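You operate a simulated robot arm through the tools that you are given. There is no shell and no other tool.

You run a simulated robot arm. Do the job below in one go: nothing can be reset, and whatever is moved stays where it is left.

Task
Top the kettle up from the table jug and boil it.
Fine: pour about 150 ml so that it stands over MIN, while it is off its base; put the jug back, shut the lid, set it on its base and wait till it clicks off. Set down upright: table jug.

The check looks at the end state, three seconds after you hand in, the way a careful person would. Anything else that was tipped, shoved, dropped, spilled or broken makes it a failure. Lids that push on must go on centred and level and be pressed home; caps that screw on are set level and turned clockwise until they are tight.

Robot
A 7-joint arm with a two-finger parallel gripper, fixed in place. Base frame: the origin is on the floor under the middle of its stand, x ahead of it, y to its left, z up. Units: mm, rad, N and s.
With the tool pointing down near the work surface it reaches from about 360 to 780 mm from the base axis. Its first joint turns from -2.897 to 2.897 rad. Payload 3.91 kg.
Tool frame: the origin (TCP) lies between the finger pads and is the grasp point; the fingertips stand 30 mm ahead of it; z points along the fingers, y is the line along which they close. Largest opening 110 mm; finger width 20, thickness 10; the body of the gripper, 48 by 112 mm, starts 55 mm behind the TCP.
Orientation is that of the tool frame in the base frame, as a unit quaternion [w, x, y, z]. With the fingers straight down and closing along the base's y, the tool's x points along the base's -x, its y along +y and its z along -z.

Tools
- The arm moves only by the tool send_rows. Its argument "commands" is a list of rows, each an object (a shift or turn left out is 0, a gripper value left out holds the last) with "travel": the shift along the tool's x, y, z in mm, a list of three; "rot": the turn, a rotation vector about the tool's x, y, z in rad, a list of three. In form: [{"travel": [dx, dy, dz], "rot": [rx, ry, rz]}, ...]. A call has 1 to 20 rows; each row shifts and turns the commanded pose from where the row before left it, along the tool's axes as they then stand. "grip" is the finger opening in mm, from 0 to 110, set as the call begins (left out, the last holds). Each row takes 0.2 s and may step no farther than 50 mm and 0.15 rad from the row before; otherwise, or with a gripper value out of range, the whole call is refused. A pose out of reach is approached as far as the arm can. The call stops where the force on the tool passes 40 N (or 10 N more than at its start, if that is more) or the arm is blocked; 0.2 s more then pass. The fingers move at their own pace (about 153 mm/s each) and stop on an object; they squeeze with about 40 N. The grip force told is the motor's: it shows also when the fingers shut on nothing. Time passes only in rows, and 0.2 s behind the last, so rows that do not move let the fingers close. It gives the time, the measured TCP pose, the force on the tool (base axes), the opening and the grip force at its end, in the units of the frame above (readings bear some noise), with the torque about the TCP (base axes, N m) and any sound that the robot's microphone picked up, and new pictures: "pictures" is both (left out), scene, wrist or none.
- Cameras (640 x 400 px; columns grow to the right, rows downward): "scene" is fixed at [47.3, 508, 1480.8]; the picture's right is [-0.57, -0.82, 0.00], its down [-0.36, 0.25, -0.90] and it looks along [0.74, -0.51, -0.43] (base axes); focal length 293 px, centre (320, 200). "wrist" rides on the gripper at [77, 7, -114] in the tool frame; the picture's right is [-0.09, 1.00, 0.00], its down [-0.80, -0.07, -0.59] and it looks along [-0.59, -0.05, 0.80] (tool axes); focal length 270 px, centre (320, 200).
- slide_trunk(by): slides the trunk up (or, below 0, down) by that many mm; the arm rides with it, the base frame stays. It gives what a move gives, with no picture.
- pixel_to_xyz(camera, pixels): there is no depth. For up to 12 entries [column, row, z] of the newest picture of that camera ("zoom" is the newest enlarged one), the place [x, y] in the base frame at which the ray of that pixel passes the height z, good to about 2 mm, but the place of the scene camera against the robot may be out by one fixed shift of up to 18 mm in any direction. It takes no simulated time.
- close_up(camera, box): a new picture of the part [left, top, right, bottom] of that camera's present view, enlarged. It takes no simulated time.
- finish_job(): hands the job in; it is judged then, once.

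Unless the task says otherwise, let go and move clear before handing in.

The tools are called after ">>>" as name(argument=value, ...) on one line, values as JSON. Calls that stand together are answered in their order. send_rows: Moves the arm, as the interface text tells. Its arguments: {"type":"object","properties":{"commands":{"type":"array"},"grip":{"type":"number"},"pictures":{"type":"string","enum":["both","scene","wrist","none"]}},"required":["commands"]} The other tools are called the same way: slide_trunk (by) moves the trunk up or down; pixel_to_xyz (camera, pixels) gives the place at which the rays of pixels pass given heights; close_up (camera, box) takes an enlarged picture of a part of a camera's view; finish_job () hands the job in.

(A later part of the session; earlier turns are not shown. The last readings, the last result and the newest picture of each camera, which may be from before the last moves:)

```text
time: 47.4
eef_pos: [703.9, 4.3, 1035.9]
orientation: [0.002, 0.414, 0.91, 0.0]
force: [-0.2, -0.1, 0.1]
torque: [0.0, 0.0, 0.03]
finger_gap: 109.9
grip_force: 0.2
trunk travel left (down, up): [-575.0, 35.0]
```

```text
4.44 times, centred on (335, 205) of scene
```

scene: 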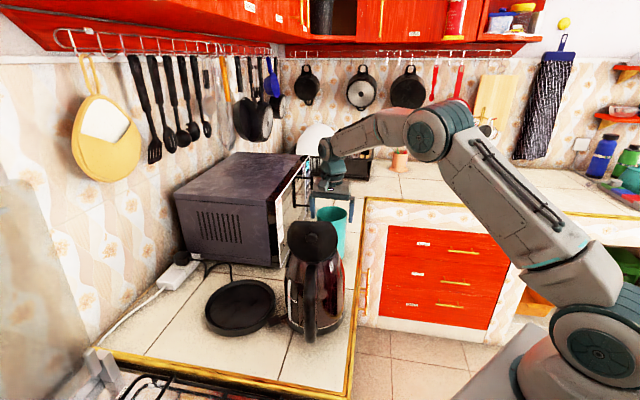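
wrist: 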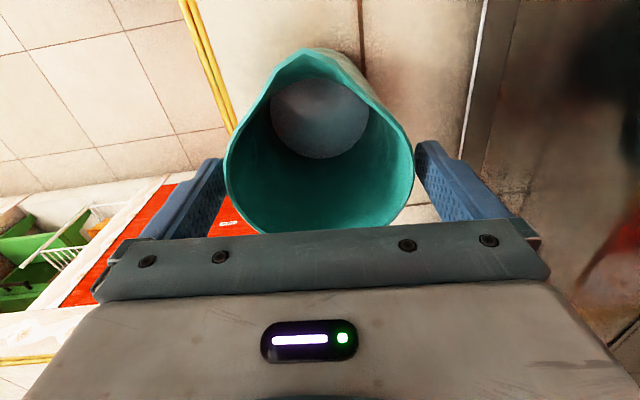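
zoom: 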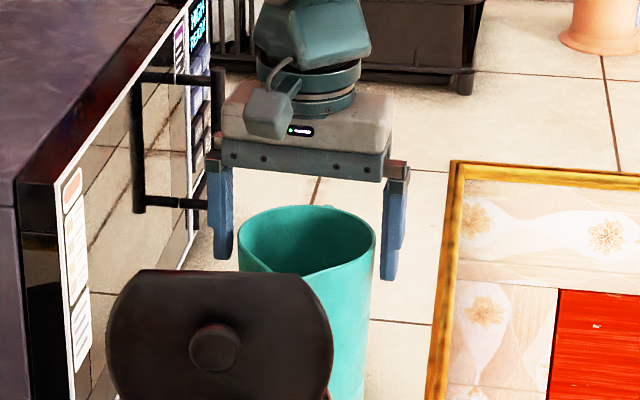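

There is no contact and the rim sits evenly between the fingers. I will lower to gripping depth, keeping the palm above the rim.

>>> send_rows(commands=[{"travel": [0, 0, 10]}, {"travel": [0, 0, 10]}, {"travel": [0, 0, 10]}, {"travel": [0, 0, 9]}, {"travel": [0, 0, 6]}, {"travel": [0, 0, 0]}])

>>> close_up(camera="scene", box=[300, 160, 370, 250])

```text
time: 48.8
eef_pos: [703.2, 4.7, 989.6]
orientation: [0.002, 0.413, 0.911, -0.001]
force: [0.3, -0.5, 0.5]
torque: [0.02, -0.02, -0.01]
finger_gap: 110.0
grip_force: 0.1
trunk travel left (down, up): [-575.0, 35.0]
```

scene: 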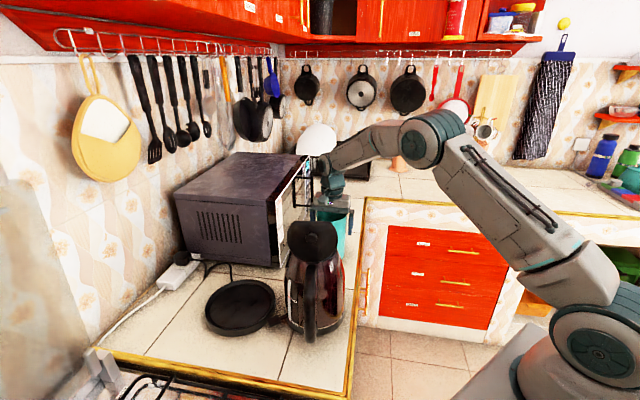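
wrist: 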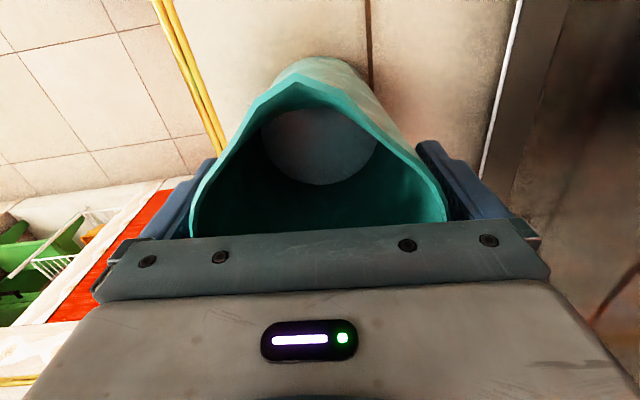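

```text
4.44 times, centred on (335, 205) of scene
```

zoom: 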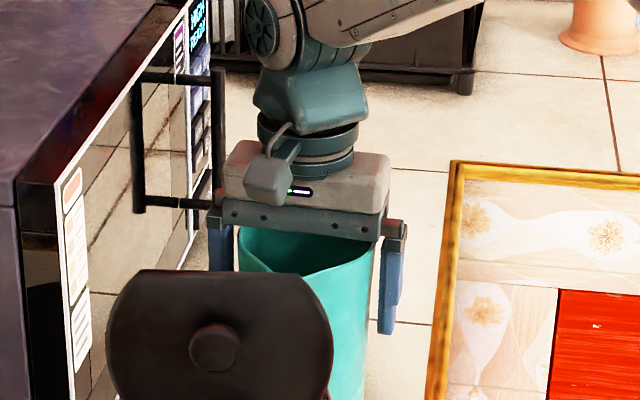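

The fingers flank the jug with the palm about 15 mm above the rim. I will ease down 4 mm more and close on the body.

>>> send_rows(commands=[{"travel": [0, 0, 4]}, {"travel": [0, 0, 0]}], pictures="none")

>>> send_rows(commands=[{"travel": [0, 0, 0]}, {"travel": [0, 0, 0]}, {"travel": [0, 0, 0]}, {"travel": [0, 0, 0]}], grip=85)

```text
time: 49.4
eef_pos: [703.6, 4.6, 986.2]
orientation: [0.001, 0.414, 0.91, -0.001]
force: [-0.6, 0.2, 0.6]
torque: [0.01, -0.04, -0.01]
finger_gap: 110.3
grip_force: 0.0
trunk travel left (down, up): [-575.0, 35.0]
```

```text
time: 50.4
eef_pos: [702.5, 4.2, 985.4]
orientation: [0.002, 0.414, 0.91, -0.001]
force: [-0.2, 0.5, 0.4]
torque: [0.08, -0.08, 0.01]
finger_gap: 103.5
grip_force: 40.3
trunk travel left (down, up): [-575.0, 35.0]
```

scene: 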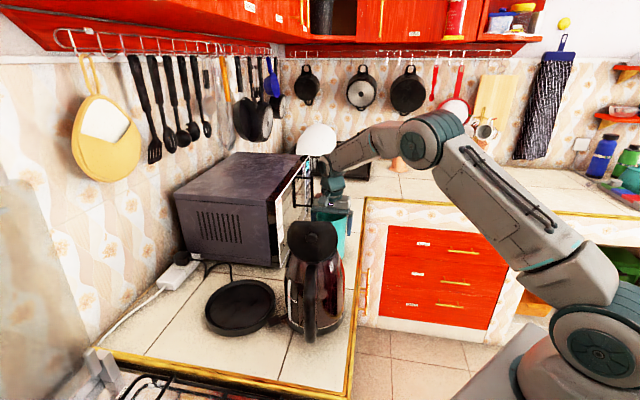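
wrist: 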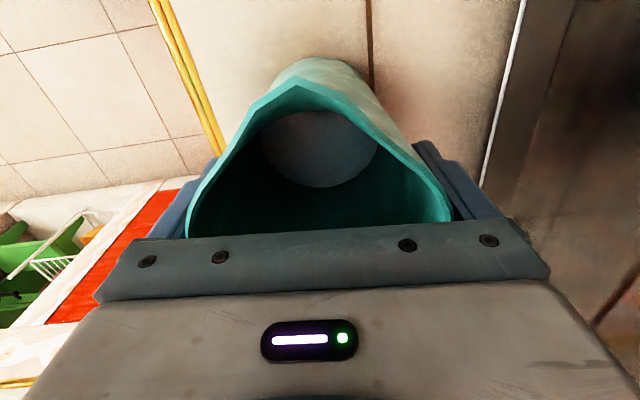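

The fingers hold the 103.5 mm body with 40 N. I will lift 25 mm and read the weight.

>>> send_rows(commands=[{"travel": [0, 0, -5]}, {"travel": [0, 0, -10]}, {"travel": [0, 0, -10]}, {"travel": [0, 0, 0]}, {"travel": [0, 0, 0]}])

>>> close_up(camera="scene", box=[300, 160, 370, 270])

>>> send_rows(commands=[{"travel": [0, 0, 0]}], pictures="none")

>>> send_rows(commands=[{"travel": [0, 0, 0]}], pictures="none")

```text
time: 51.6
eef_pos: [703.7, 4.2, 1012.3]
orientation: [0.002, 0.413, 0.911, 0.0]
force: [0.6, -0.7, 1.3]
torque: [0.06, -0.22, -0.03]
finger_gap: 103.1
grip_force: 39.7
trunk travel left (down, up): [-575.0, 35.0]
```

scene: 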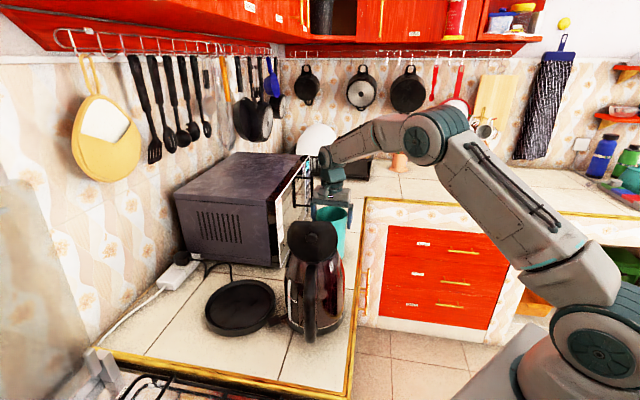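
wrist: 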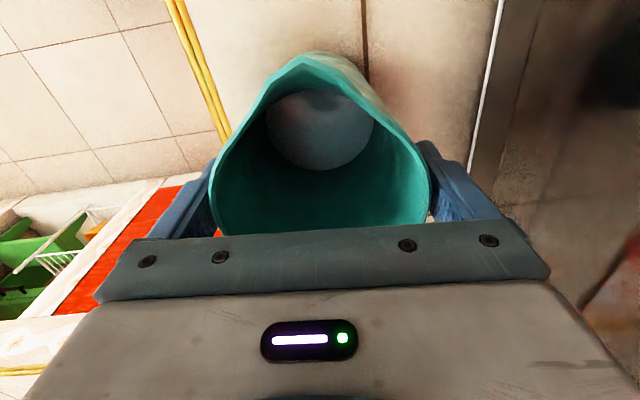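

```text
3.64 times, centred on (335, 215) of scene
```

zoom: 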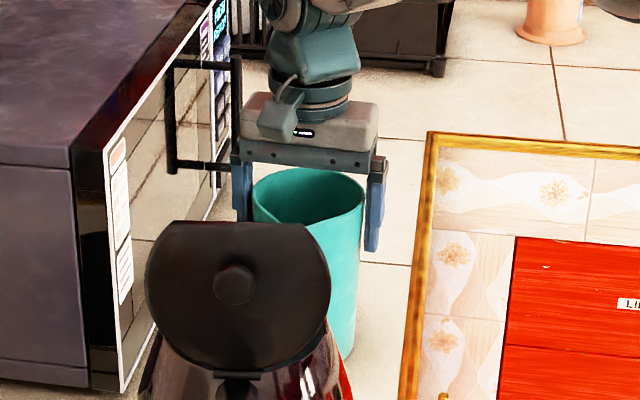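

```text
time: 52.0
eef_pos: [704.3, 4.3, 1013.1]
orientation: [0.003, 0.413, 0.911, 0.001]
force: [0.1, -0.4, 2.6]
torque: [0.07, -0.28, -0.01]
finger_gap: 103.3
grip_force: 39.9
trunk travel left (down, up): [-575.0, 35.0]
```

```text
time: 52.4
eef_pos: [703.1, 3.7, 1011.7]
orientation: [0.001, 0.414, 0.91, 0.0]
force: [1.3, -1.5, 2.6]
torque: [0.12, -0.41, -0.06]
finger_gap: 103.3
grip_force: 39.8
trunk travel left (down, up): [-575.0, 35.0]
```

The rim's size in the wrist picture and its place in the scene say the jug stayed on the counter while the fingers slid up it. The force reads slightly upward, not downward as a lifted weight would. I will look at the current state before doing anything else.

>>> send_rows(commands=[{"travel": [0, 0, 0]}])

>>> close_up(camera="wrist", box=[180, 40, 460, 240])

>>> close_up(camera="scene", box=[300, 180, 370, 250])

```text
time: 52.8
eef_pos: [702.8, 4.0, 1012.0]
orientation: [0.002, 0.414, 0.91, 0.0]
force: [1.4, -1.4, 4.1]
torque: [0.12, -0.45, -0.03]
finger_gap: 103.0
grip_force: 40.1
trunk travel left (down, up): [-575.0, 35.0]
```

scene: 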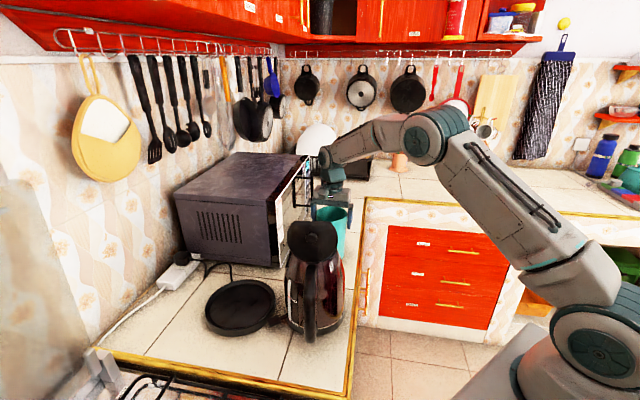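
wrist: 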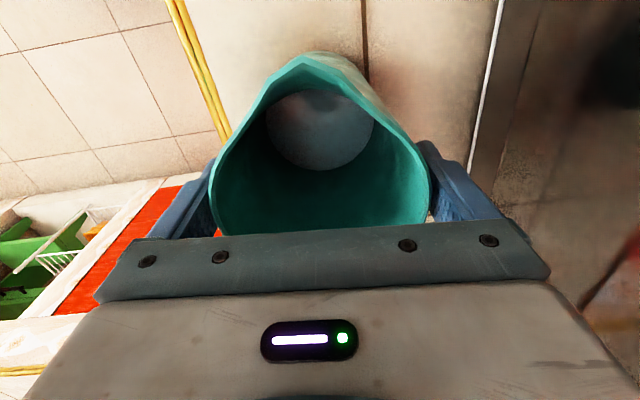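

```text
2.00 times, centred on (320, 140) of wrist
```

zoom: 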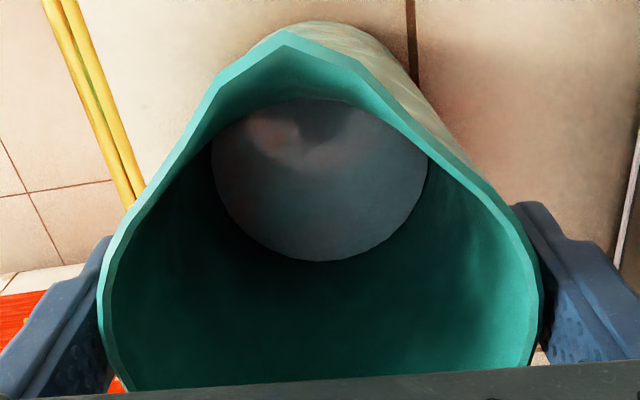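

```text
5.71 times, centred on (335, 215) of scene
```

zoom: 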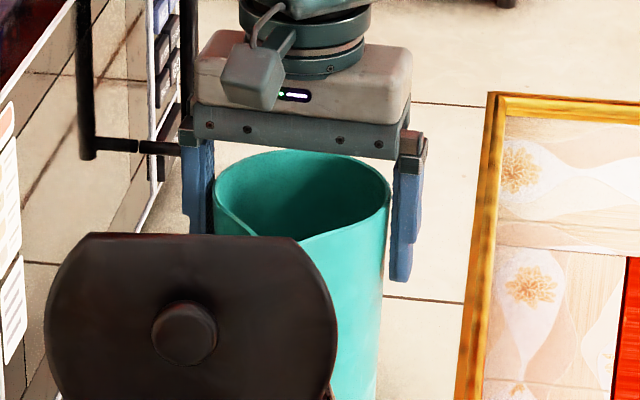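

The fingers clearly slid while the jug stayed put, and the present reading looks like the arm resting on pad friction. I will raise a few millimetres in separate short calls and read the force each time, to learn how much pull the pads hold.

>>> send_rows(commands=[{"travel": [0, 0, -3]}], pictures="none")

>>> send_rows(commands=[{"travel": [0, 0, -3]}], pictures="none")

>>> send_rows(commands=[{"travel": [0, 0, 0]}], pictures="wrist")

```text
time: 53.2
eef_pos: [702.3, 5.5, 1013.2]
orientation: [0.0, 0.413, 0.911, 0.0]
force: [-0.2, 0.5, 0.1]
torque: [0.02, 0.03, -0.01]
finger_gap: 103.2
grip_force: 39.9
trunk travel left (down, up): [-575.0, 35.0]
```

```text
time: 53.6
eef_pos: [702.9, 4.1, 1017.6]
orientation: [0.002, 0.414, 0.91, 0.0]
force: [-0.1, 0.6, -4.4]
torque: [0.04, 0.04, 0.03]
finger_gap: 103.6
grip_force: 40.1
trunk travel left (down, up): [-575.0, 35.0]
```

```text
time: 54.0
eef_pos: [703.6, 5.0, 1019.0]
orientation: [0.002, 0.414, 0.91, -0.001]
force: [-0.7, -0.2, -4.3]
torque: [0.01, 0.01, -0.01]
finger_gap: 103.1
grip_force: 40.4
trunk travel left (down, up): [-575.0, 35.0]
```

wrist: 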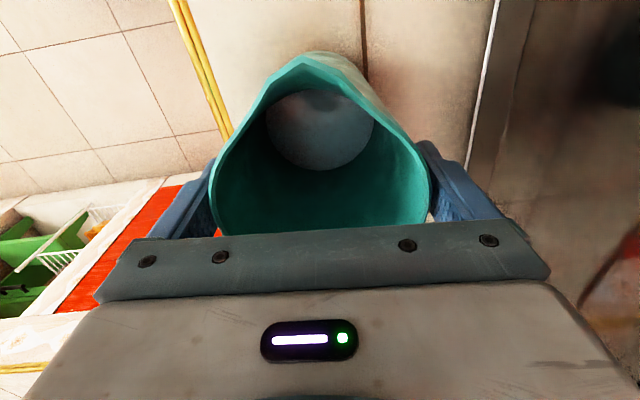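

Now the force reads a steady −4.4 N and the rim keeps its place in the wrist view, so the jug is really lifted, about 450 g in all. I will wait a second to see whether it creeps in the pads.

>>> send_rows(commands=[{"travel": [0, 0, 0]}, {"travel": [0, 0, 0]}, {"travel": [0, 0, 0]}, {"travel": [0, 0, 0]}, {"travel": [0, 0, 0]}, {"travel": [0, 0, 0]}, {"travel": [0, 0, 0]}], pictures="wrist")

>>> close_up(camera="wrist", box=[180, 40, 460, 240])

>>> close_up(camera="scene", box=[300, 180, 370, 250])

```text
time: 55.6
eef_pos: [703.4, 2.9, 1018.3]
orientation: [0.002, 0.414, 0.91, -0.001]
force: [0.7, 0.1, -4.6]
torque: [0.01, 0.03, 0.02]
finger_gap: 103.6
grip_force: 39.4
trunk travel left (down, up): [-575.0, 35.0]
```

wrist: 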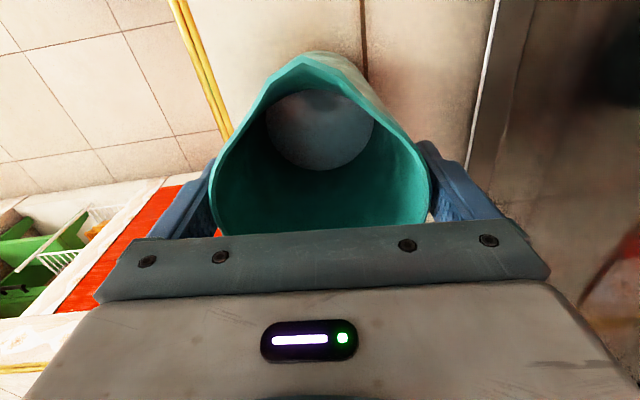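

```text
2.00 times, centred on (320, 140) of wrist
```

zoom: 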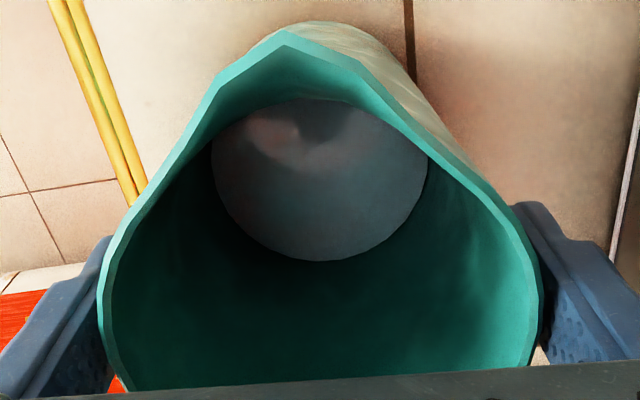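

```text
5.71 times, centred on (335, 215) of scene
```

zoom: 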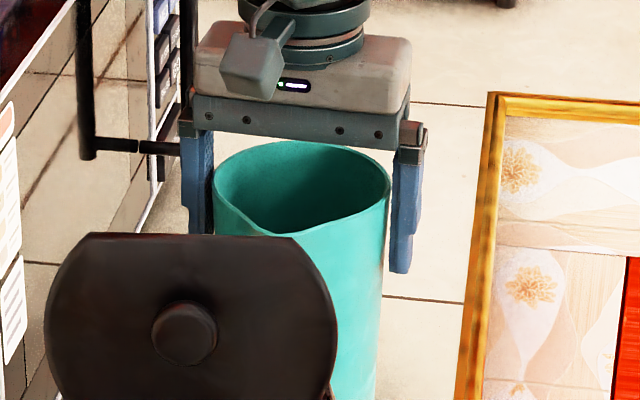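

The jug hangs steadily with no creep, but the fingers may only be touching its flared rim, in which case it could swing rather than tilt with the hand. I will raise it a little and test with a small tilt.

>>> send_rows(commands=[{"travel": [0, 0, -15]}, {"travel": [0, 0, -15]}, {"travel": [0, 0, -15]}, {"rot": [0, -0.1, 0]}, {"rot": [0, -0.1, 0]}, {"rot": [0, -0.1, 0]}, {"travel": [0, 0, 0]}, {"travel": [0, 0, 0]}])

>>> close_up(camera="wrist", box=[180, 40, 460, 240])

>>> close_up(camera="scene", box=[290, 150, 380, 260])

```text
time: 57.4
eef_pos: [703.9, 4.8, 1062.6]
orientation: [0.138, 0.408, 0.9, -0.063]
force: [0.1, 0.0, -4.7]
torque: [0.12, 0.11, 0.0]
finger_gap: 103.1
grip_force: 40.3
trunk travel left (down, up): [-575.0, 35.0]
```

scene: 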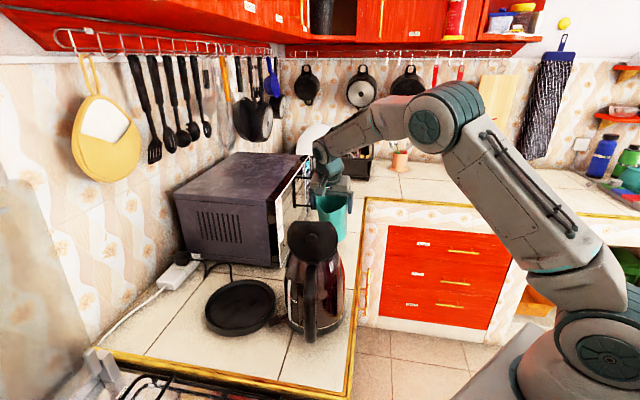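
wrist: 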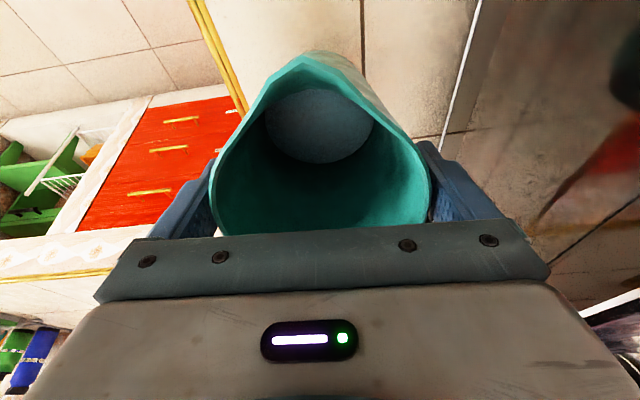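

```text
2.00 times, centred on (320, 140) of wrist
```

zoom: 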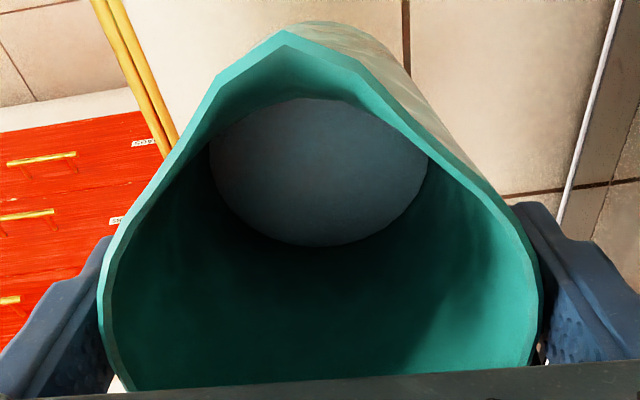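

```text
3.64 times, centred on (335, 205) of scene
```

zoom: 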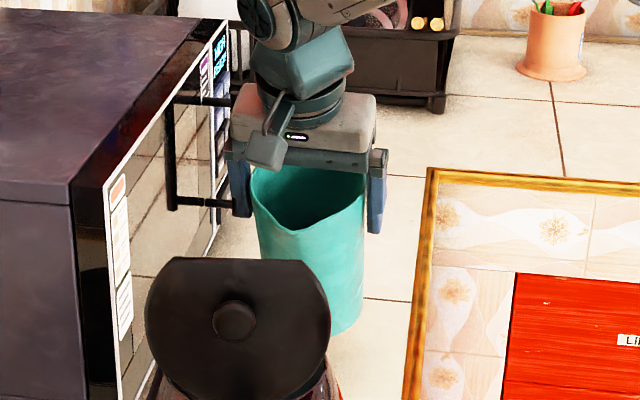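

The jug follows the hand: its rim keeps its exact place in the wrist view while the water surface tilts inside. I will tilt further, still well short of pouring, to confirm the grip holds the larger torque.

>>> send_rows(commands=[{"travel": [0, 0, -15]}, {"travel": [0, 0, -15]}, {"rot": [0, -0.1, 0]}, {"rot": [0, -0.1, 0]}, {"rot": [0, -0.1, 0]}, {"rot": [0, -0.1, 0]}, {"rot": [0, -0.1, 0]}, {"travel": [0, 0, 0]}, {"travel": [0, 0, 0]}, {"travel": [0, 0, 0]}])

>>> close_up(camera="wrist", box=[180, 40, 460, 240])

>>> close_up(camera="scene", box=[290, 150, 380, 260])

```text
time: 59.6
eef_pos: [697.7, 12.8, 1090.4]
orientation: [0.355, 0.381, 0.838, -0.163]
force: [-0.2, -0.4, -4.3]
torque: [0.2, 0.13, -0.01]
finger_gap: 103.0
grip_force: 40.3
trunk travel left (down, up): [-575.0, 35.0]
```

scene: 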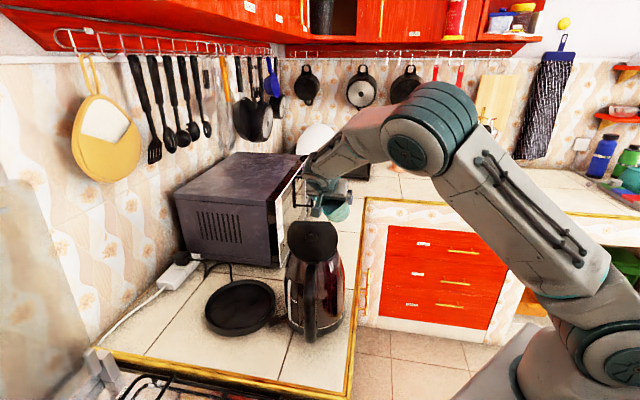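
wrist: 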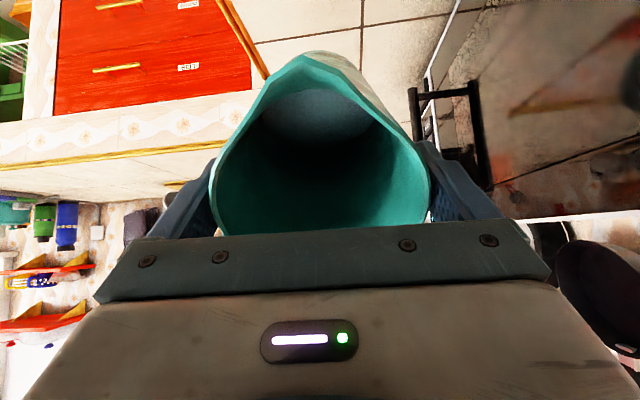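

```text
2.00 times, centred on (320, 140) of wrist
```

zoom: 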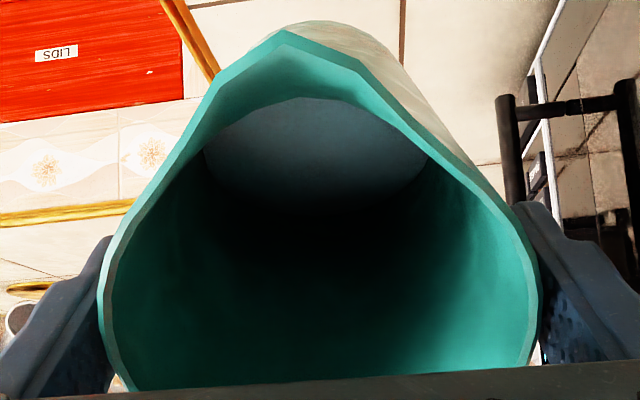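

```text
3.64 times, centred on (335, 205) of scene
```

zoom: 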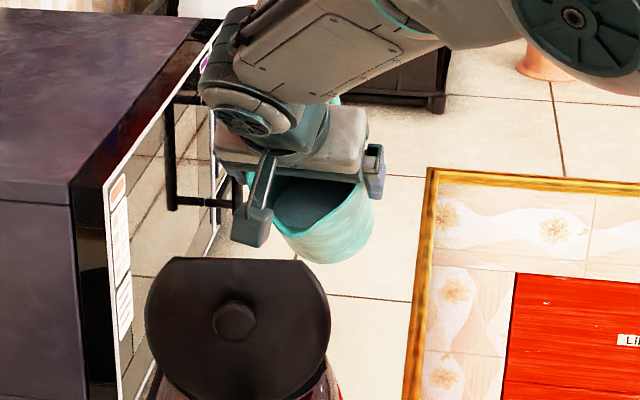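

The grip holds at 46° of tilt with the jug fixed in the pads. I will bring it upright, raise it above the kettle's height and turn it so the spout faces along the lid plane.

>>> send_rows(commands=[{"rot": [0, 0.1, 0]}, {"rot": [0, 0.1, 0]}, {"rot": [0, 0.1, 0]}, {"rot": [0, 0.1, 0]}, {"rot": [0, 0.1, 0]}, {"rot": [0, 0.1, 0]}, {"rot": [0, 0.1, 0]}, {"rot": [0, 0.1, 0]}, {"travel": [0, 0, -20]}, {"travel": [0, 0, -30]}, {"travel": [0, 0, -30]}, {"travel": [0, 0, -30]}, {"travel": [0, 0, -30]}, {"travel": [0, 0, -20]}, {"travel": [0, 0, 0]}], pictures="none")

>>> send_rows(commands=[{"rot": [0, 0, -0.1247]}, {"rot": [0, 0, -0.1247]}, {"rot": [0, 0, -0.1247]}, {"rot": [0, 0, -0.1247]}, {"rot": [0, 0, -0.1247]}, {"rot": [0, 0, -0.1247]}, {"rot": [0, 0, -0.1247]}, {"rot": [0, 0, -0.1247]}, {"rot": [0, 0, -0.1247]}, {"rot": [0, 0, -0.1247]}, {"rot": [0, 0, -0.1247]}, {"rot": [0, 0, -0.1247]}, {"rot": [0, 0, -0.1247]}, {"rot": [0, 0, -0.1247]}, {"travel": [0, 0, 0]}, {"travel": [0, 0, 0]}])

>>> close_up(camera="scene", box=[280, 90, 400, 250])

```text
time: 62.8
eef_pos: [696.9, 10.7, 1250.6]
orientation: [0.002, 0.414, 0.91, 0.0]
force: [0.1, 0.3, -4.3]
torque: [0.07, 0.04, 0.0]
finger_gap: 103.3
grip_force: 40.2
trunk travel left (down, up): [-575.0, 35.0]
```

```text
time: 66.2
eef_pos: [697.8, 12.5, 1250.6]
orientation: [0.001, -0.432, 0.902, -0.001]
force: [0.4, 0.2, -4.0]
torque: [-0.03, 0.05, 0.01]
finger_gap: 103.2
grip_force: 40.2
trunk travel left (down, up): [-575.0, 35.0]
```

scene: 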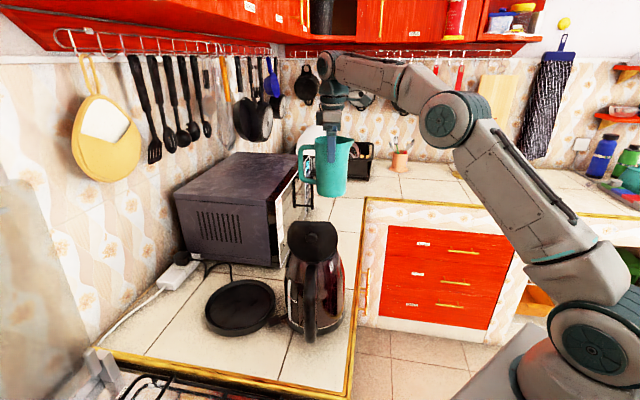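
wrist: 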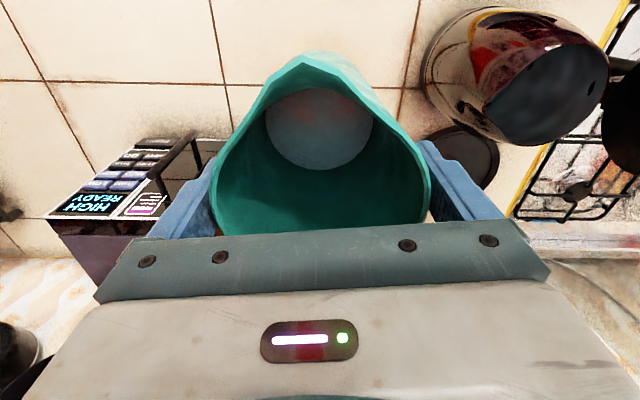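

```text
2.50 times, centred on (340, 170) of scene
```

zoom: 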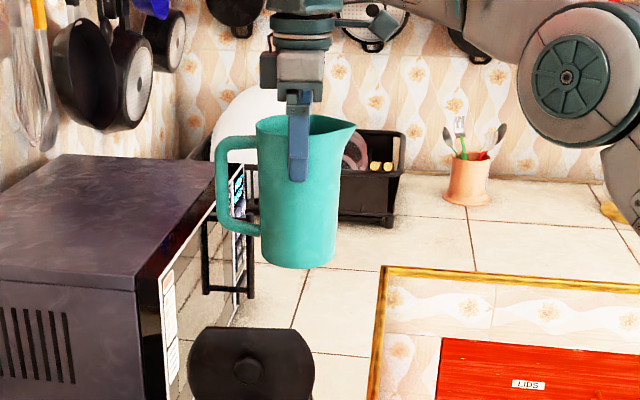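

The jug is upright with the spout facing the right way. I will carry it across to above the pouring place, still high, and tilt to about 50°, short of pouring.

>>> send_rows(commands=[{"travel": [-9, 23.9, 0]}, {"travel": [-9, 23.9, 0]}, {"travel": [-9, 23.9, 0]}, {"travel": [-9, 23.9, 0]}, {"travel": [-9, 23.9, 0]}, {"travel": [-9, 23.9, 0]}, {"travel": [-9, 23.9, 0]}, {"travel": [-9.3, 23.7, 0]}, {"rot": [0, -0.1, 0]}, {"rot": [0, -0.1, 0]}, {"rot": [0, -0.1, 0]}, {"rot": [0, -0.1, 0]}, {"rot": [0, -0.1, 0]}, {"rot": [0, -0.1, 0]}, {"rot": [0, -0.1, 0]}, {"rot": [0, -0.1, 0]}, {"travel": [0, 0, 0]}, {"travel": [0, 0, 0]}])

>>> close_up(camera="scene", box=[250, 100, 400, 270])

>>> close_up(camera="wrist", box=[180, 0, 640, 240])

```text
time: 70.0
eef_pos: [592.9, 188.9, 1250.8]
orientation: [0.353, -0.398, 0.831, 0.166]
force: [0.1, 0.7, -4.1]
torque: [-0.2, 0.16, -0.01]
finger_gap: 103.3
grip_force: 40.3
trunk travel left (down, up): [-575.0, 35.0]
```

scene: 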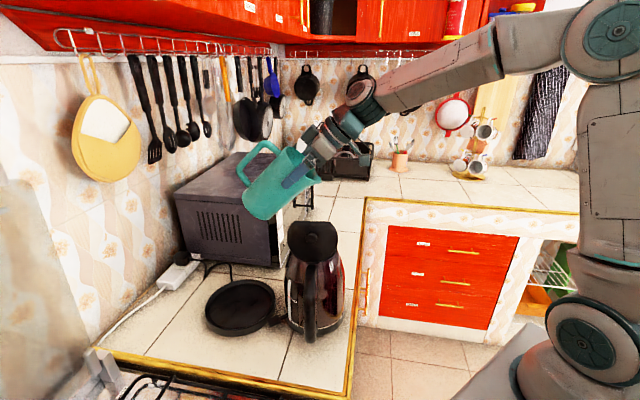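
wrist: 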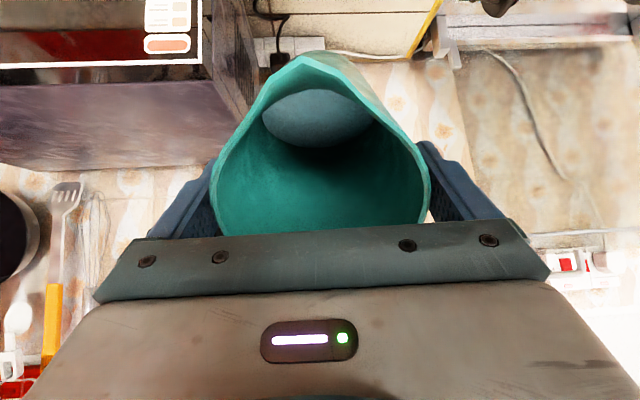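

```text
2.35 times, centred on (325, 185) of scene
```

zoom: 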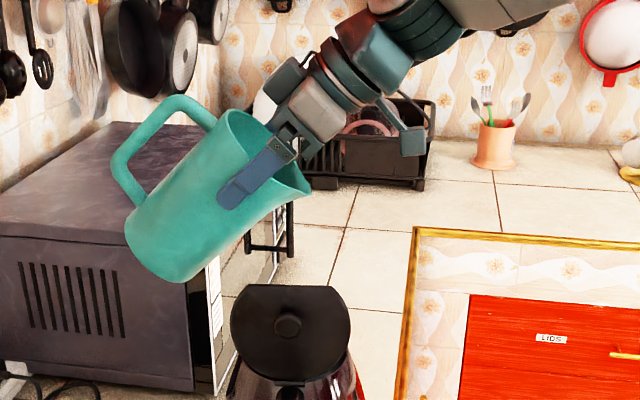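

```text
1.39 times, centred on (410, 120) of wrist
```

zoom: 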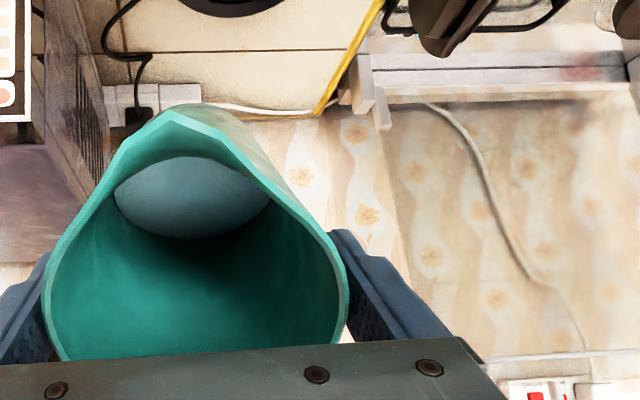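

The jug is steady at 46° and the water has not reached the lip. I will tilt slightly more and lower halfway, checking the gap between the near finger and the raised lid.

>>> send_rows(commands=[{"rot": [0, -0.1, 0]}, {"travel": [11.8, 0, 9.3]}, {"travel": [11.8, 0, 9.3]}, {"travel": [11.8, 0, 9.3]}, {"travel": [0, 0, 0]}, {"travel": [0, 0, 0]}])

>>> close_up(camera="wrist", box=[180, 0, 640, 240])

>>> close_up(camera="scene", box=[250, 130, 400, 300])

```text
time: 71.4
eef_pos: [593.7, 187.5, 1204.4]
orientation: [0.393, -0.389, 0.813, 0.186]
force: [0.4, 1.0, -4.7]
torque: [-0.2, 0.2, 0.02]
finger_gap: 103.2
grip_force: 40.0
trunk travel left (down, up): [-575.0, 35.0]
```

scene: 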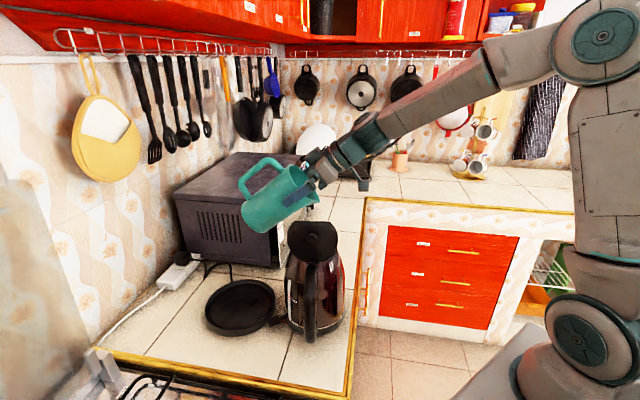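
wrist: 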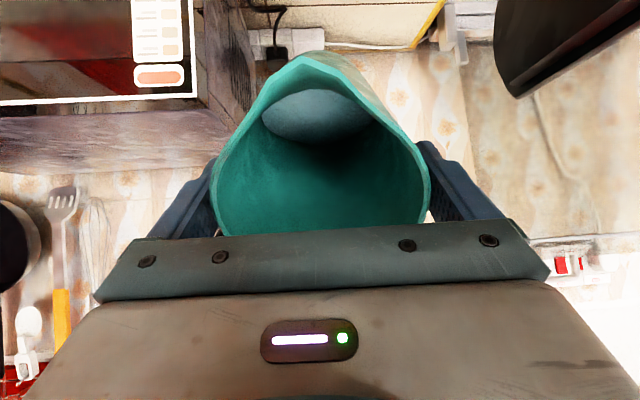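

```text
1.39 times, centred on (410, 120) of wrist
```

zoom: 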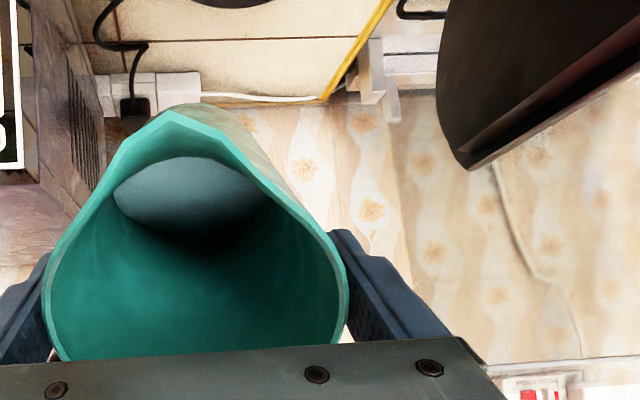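

```text
2.35 times, centred on (325, 215) of scene
```

zoom: 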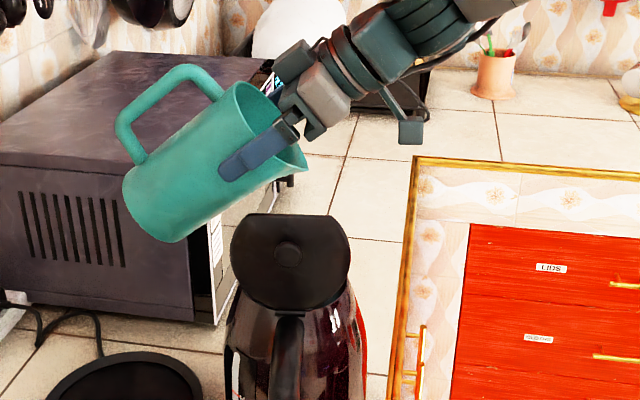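

The lid at the top right of the wrist picture is about 98 mm to the side, and the finger's outer face is at 62 mm, so there is a good gap. I will lower the rest of the way in small steps.

>>> send_rows(commands=[{"travel": [9.4, 0, 7.5]}, {"travel": [9.4, 0, 7.5]}, {"travel": [0, 0, 0]}])

>>> close_up(camera="wrist", box=[180, 0, 640, 240])

>>> close_up(camera="scene", box=[270, 150, 370, 340])

```text
time: 72.2
eef_pos: [595.6, 187.8, 1180.3]
orientation: [0.393, -0.388, 0.813, 0.186]
force: [-0.4, -0.5, -5.1]
torque: [-0.18, 0.17, -0.03]
finger_gap: 103.4
grip_force: 39.9
trunk travel left (down, up): [-575.0, 35.0]
```

scene: 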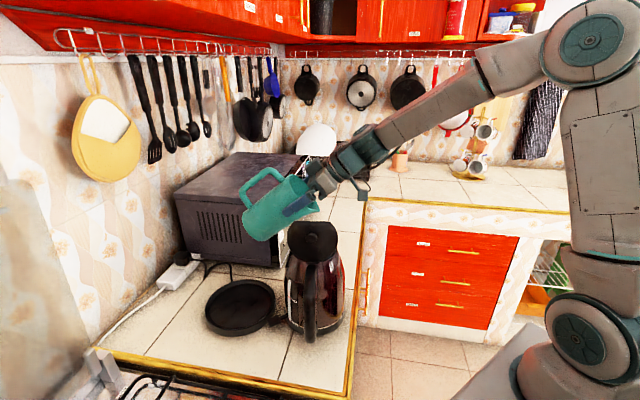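
wrist: 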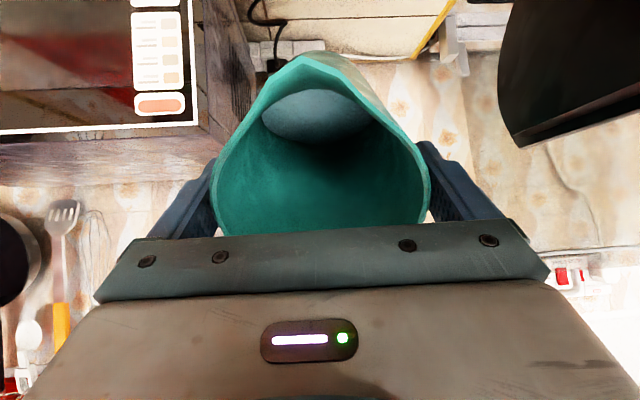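

```text
1.39 times, centred on (410, 120) of wrist
```

zoom: 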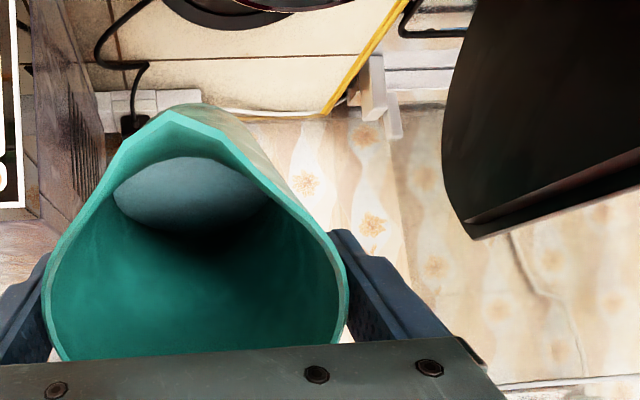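

```text
2.11 times, centred on (320, 245) of scene
```

zoom: 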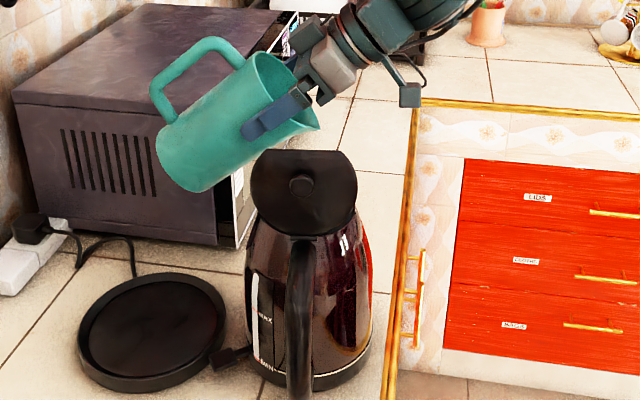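

The lid stays well to the right of the finger and the force is unchanged. I will lower the last 20 mm.

>>> send_rows(commands=[{"travel": [7.8, 0, 6.2]}, {"travel": [7.8, 0, 6.2]}, {"travel": [0, 0, 0]}, {"travel": [0, 0, 0]}])

>>> close_up(camera="wrist", box=[180, 0, 640, 240])

>>> close_up(camera="scene", box=[270, 170, 370, 340])

```text
time: 73.2
eef_pos: [594.4, 188.5, 1161.5]
orientation: [0.392, -0.389, 0.813, 0.186]
force: [0.7, -0.9, -3.8]
torque: [-0.2, 0.16, -0.01]
finger_gap: 103.5
grip_force: 40.3
trunk travel left (down, up): [-575.0, 35.0]
```

scene: 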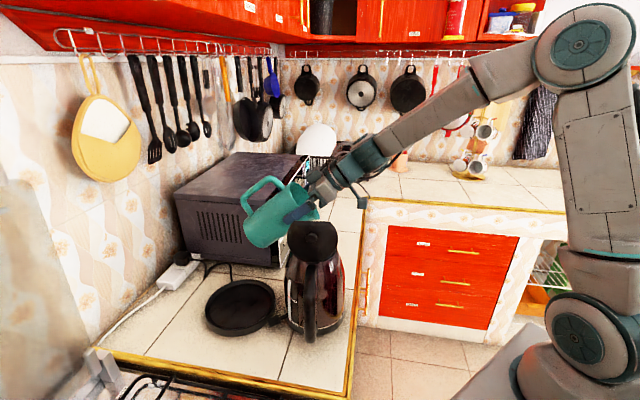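
wrist: 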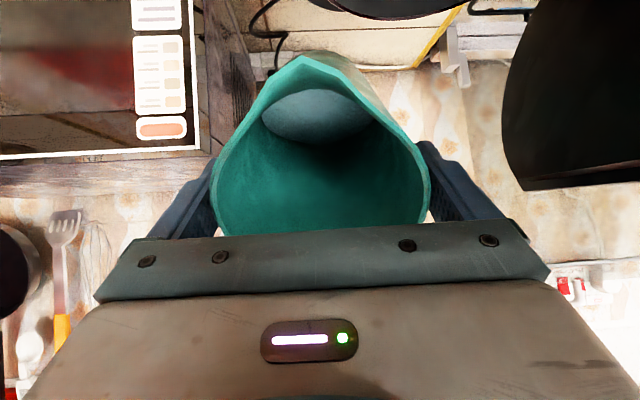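

```text
1.39 times, centred on (410, 120) of wrist
```

zoom: 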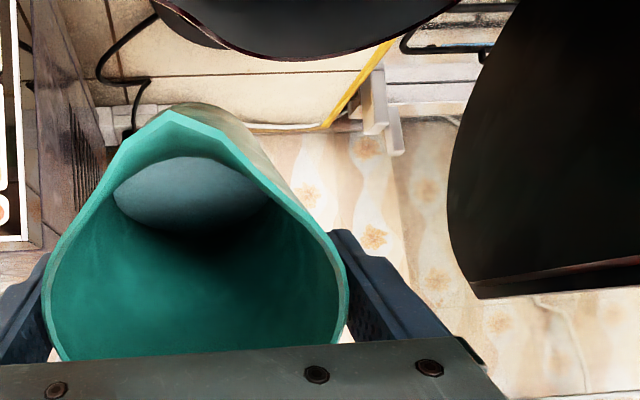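

```text
2.35 times, centred on (320, 255) of scene
```

zoom: 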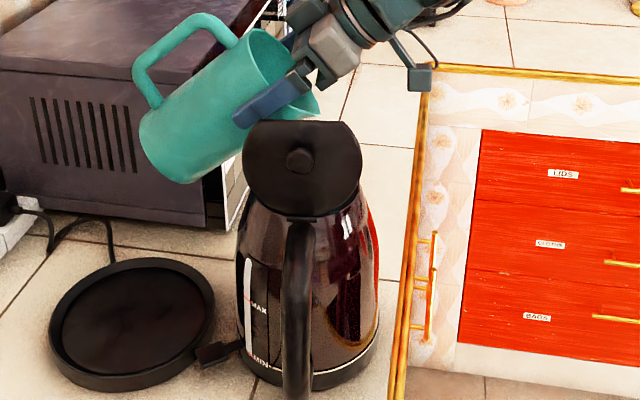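

The kettle's mouth is now directly under the jug's lip: I compute the lip at (564,151,1121), about 50 mm spout-ward of centre, with the lid clear. The baseline weight averages −4.4 N. I will start tilting in small increments, watching weight and picture.

>>> send_rows(commands=[{"rot": [0, -0.05, 0]}, {"rot": [0, -0.05, 0]}, {"travel": [0, 0, 0]}, {"travel": [0, 0, 0]}])

>>> close_up(camera="wrist", box=[200, 0, 440, 160])

```text
time: 74.2
eef_pos: [593.0, 187.6, 1161.7]
orientation: [0.433, -0.378, 0.792, 0.205]
force: [-0.3, -0.5, -4.1]
torque: [-0.19, 0.19, -0.03]
finger_gap: 103.2
grip_force: 40.2
trunk travel left (down, up): [-575.0, 35.0]
```

scene: 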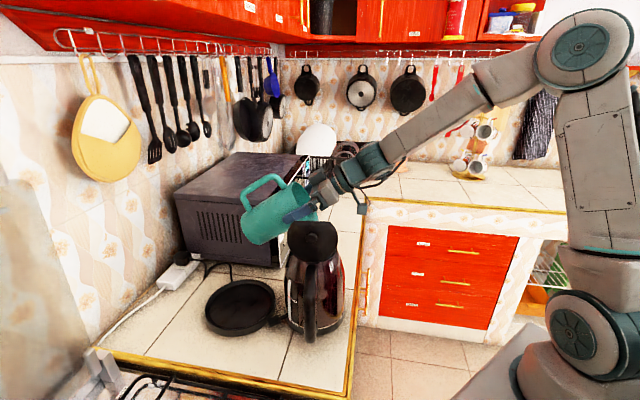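
wrist: 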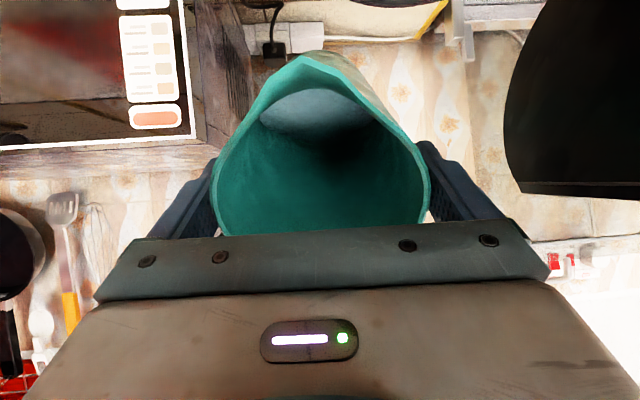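

```text
2.50 times, centred on (320, 80) of wrist
```

zoom: 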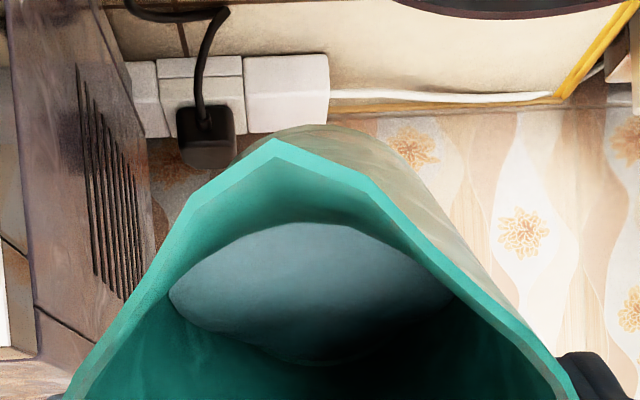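

At 57° the water's front edge (316,89) is still short of the lip (306,57), and the weight is unchanged. I will keep going in small steps.

>>> send_rows(commands=[{"rot": [0, -0.04, 0]}, {"travel": [0, 0, 0]}, {"travel": [0, 0, 0]}], pictures="none")

>>> close_up(camera="wrist", box=[200, 0, 440, 160])

>>> send_rows(commands=[{"rot": [0, -0.03, 0]}, {"travel": [0, 0, 0]}, {"travel": [0, 0, 0]}], pictures="none")

>>> close_up(camera="wrist", box=[200, 0, 440, 160])

>>> close_up(camera="scene", box=[270, 170, 370, 340])

```text
time: 75.0
eef_pos: [593.5, 187.7, 1161.3]
orientation: [0.449, -0.374, 0.783, 0.212]
force: [-0.2, 0.1, -4.1]
torque: [-0.22, 0.18, -0.04]
finger_gap: 103.3
grip_force: 40.4
trunk travel left (down, up): [-575.0, 35.0]
```

```text
2.50 times, centred on (320, 80) of wrist
```

zoom: 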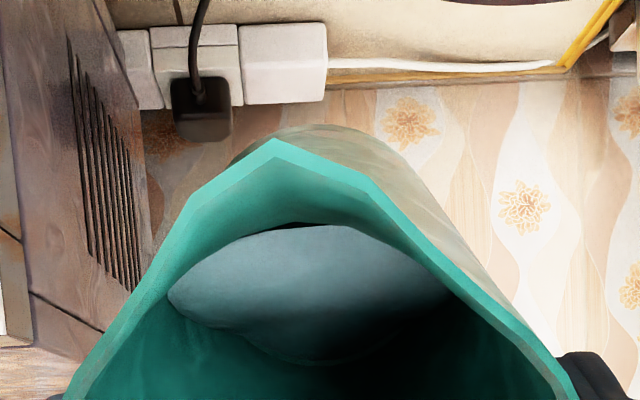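

```text
time: 75.8
eef_pos: [593.9, 188.2, 1160.3]
orientation: [0.46, -0.371, 0.776, 0.218]
force: [0.2, -0.7, -5.1]
torque: [-0.25, 0.17, 0.01]
finger_gap: 103.2
grip_force: 40.5
trunk travel left (down, up): [-575.0, 35.0]
```

```text
2.50 times, centred on (320, 80) of wrist
```

zoom: 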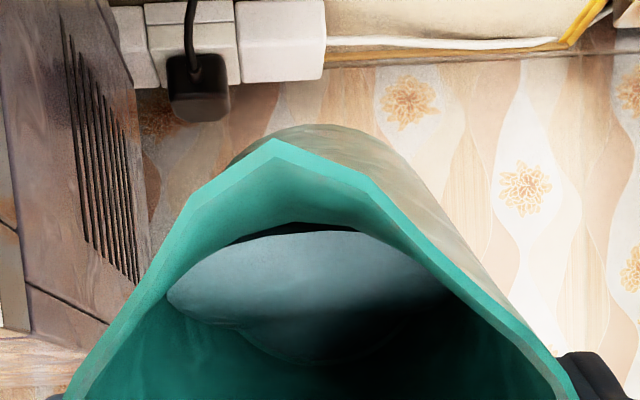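

```text
2.35 times, centred on (320, 255) of scene
```

zoom: 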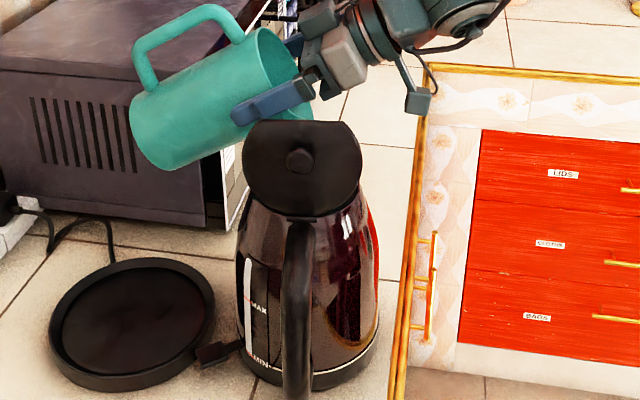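

At 61° there is still no flow. I will continue in 0.03 rad steps.

>>> send_rows(commands=[{"rot": [0, -0.03, 0]}, {"travel": [0, 0, 0]}, {"travel": [0, 0, 0]}], pictures="none")

>>> close_up(camera="wrist", box=[200, 0, 440, 160])

>>> send_rows(commands=[{"rot": [0, -0.03, 0]}, {"travel": [0, 0, 0]}, {"travel": [0, 0, 0]}], pictures="none")

>>> close_up(camera="wrist", box=[200, 0, 440, 160])

>>> close_up(camera="scene", box=[270, 170, 370, 340])

```text
time: 76.6
eef_pos: [595.9, 187.8, 1160.3]
orientation: [0.472, -0.369, 0.769, 0.224]
force: [-0.4, -0.4, -3.8]
torque: [-0.22, 0.2, -0.01]
finger_gap: 103.5
grip_force: 39.4
trunk travel left (down, up): [-575.0, 35.0]
```

```text
2.50 times, centred on (320, 80) of wrist
```

zoom: 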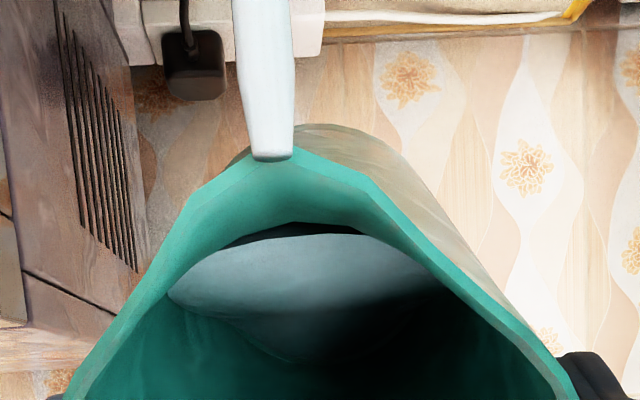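

```text
time: 77.4
eef_pos: [595.1, 188.4, 1161.6]
orientation: [0.483, -0.366, 0.761, 0.231]
force: [0.0, -0.6, -3.6]
torque: [-0.2, 0.19, -0.01]
finger_gap: 103.3
grip_force: 39.8
trunk travel left (down, up): [-575.0, 35.0]
```

```text
2.50 times, centred on (320, 80) of wrist
```

zoom: 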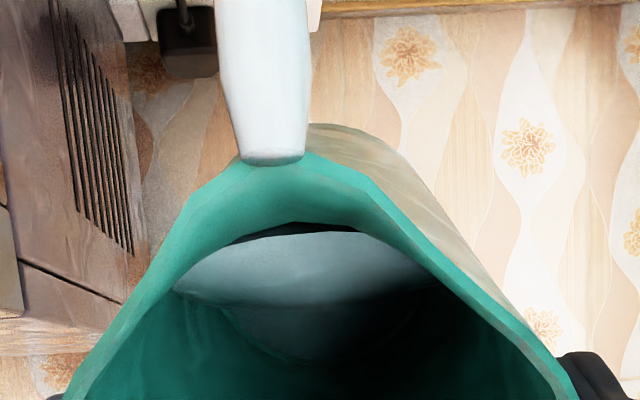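

```text
2.35 times, centred on (320, 255) of scene
```

zoom: 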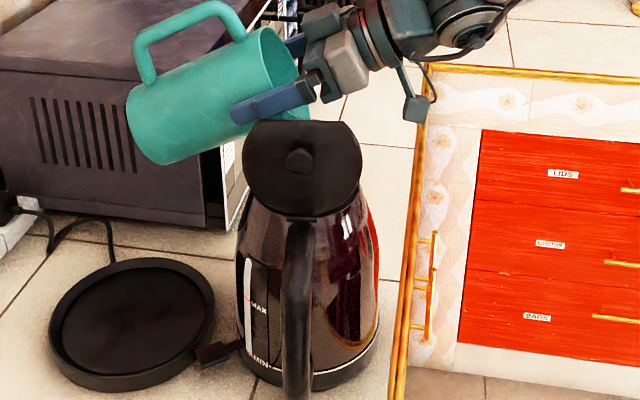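

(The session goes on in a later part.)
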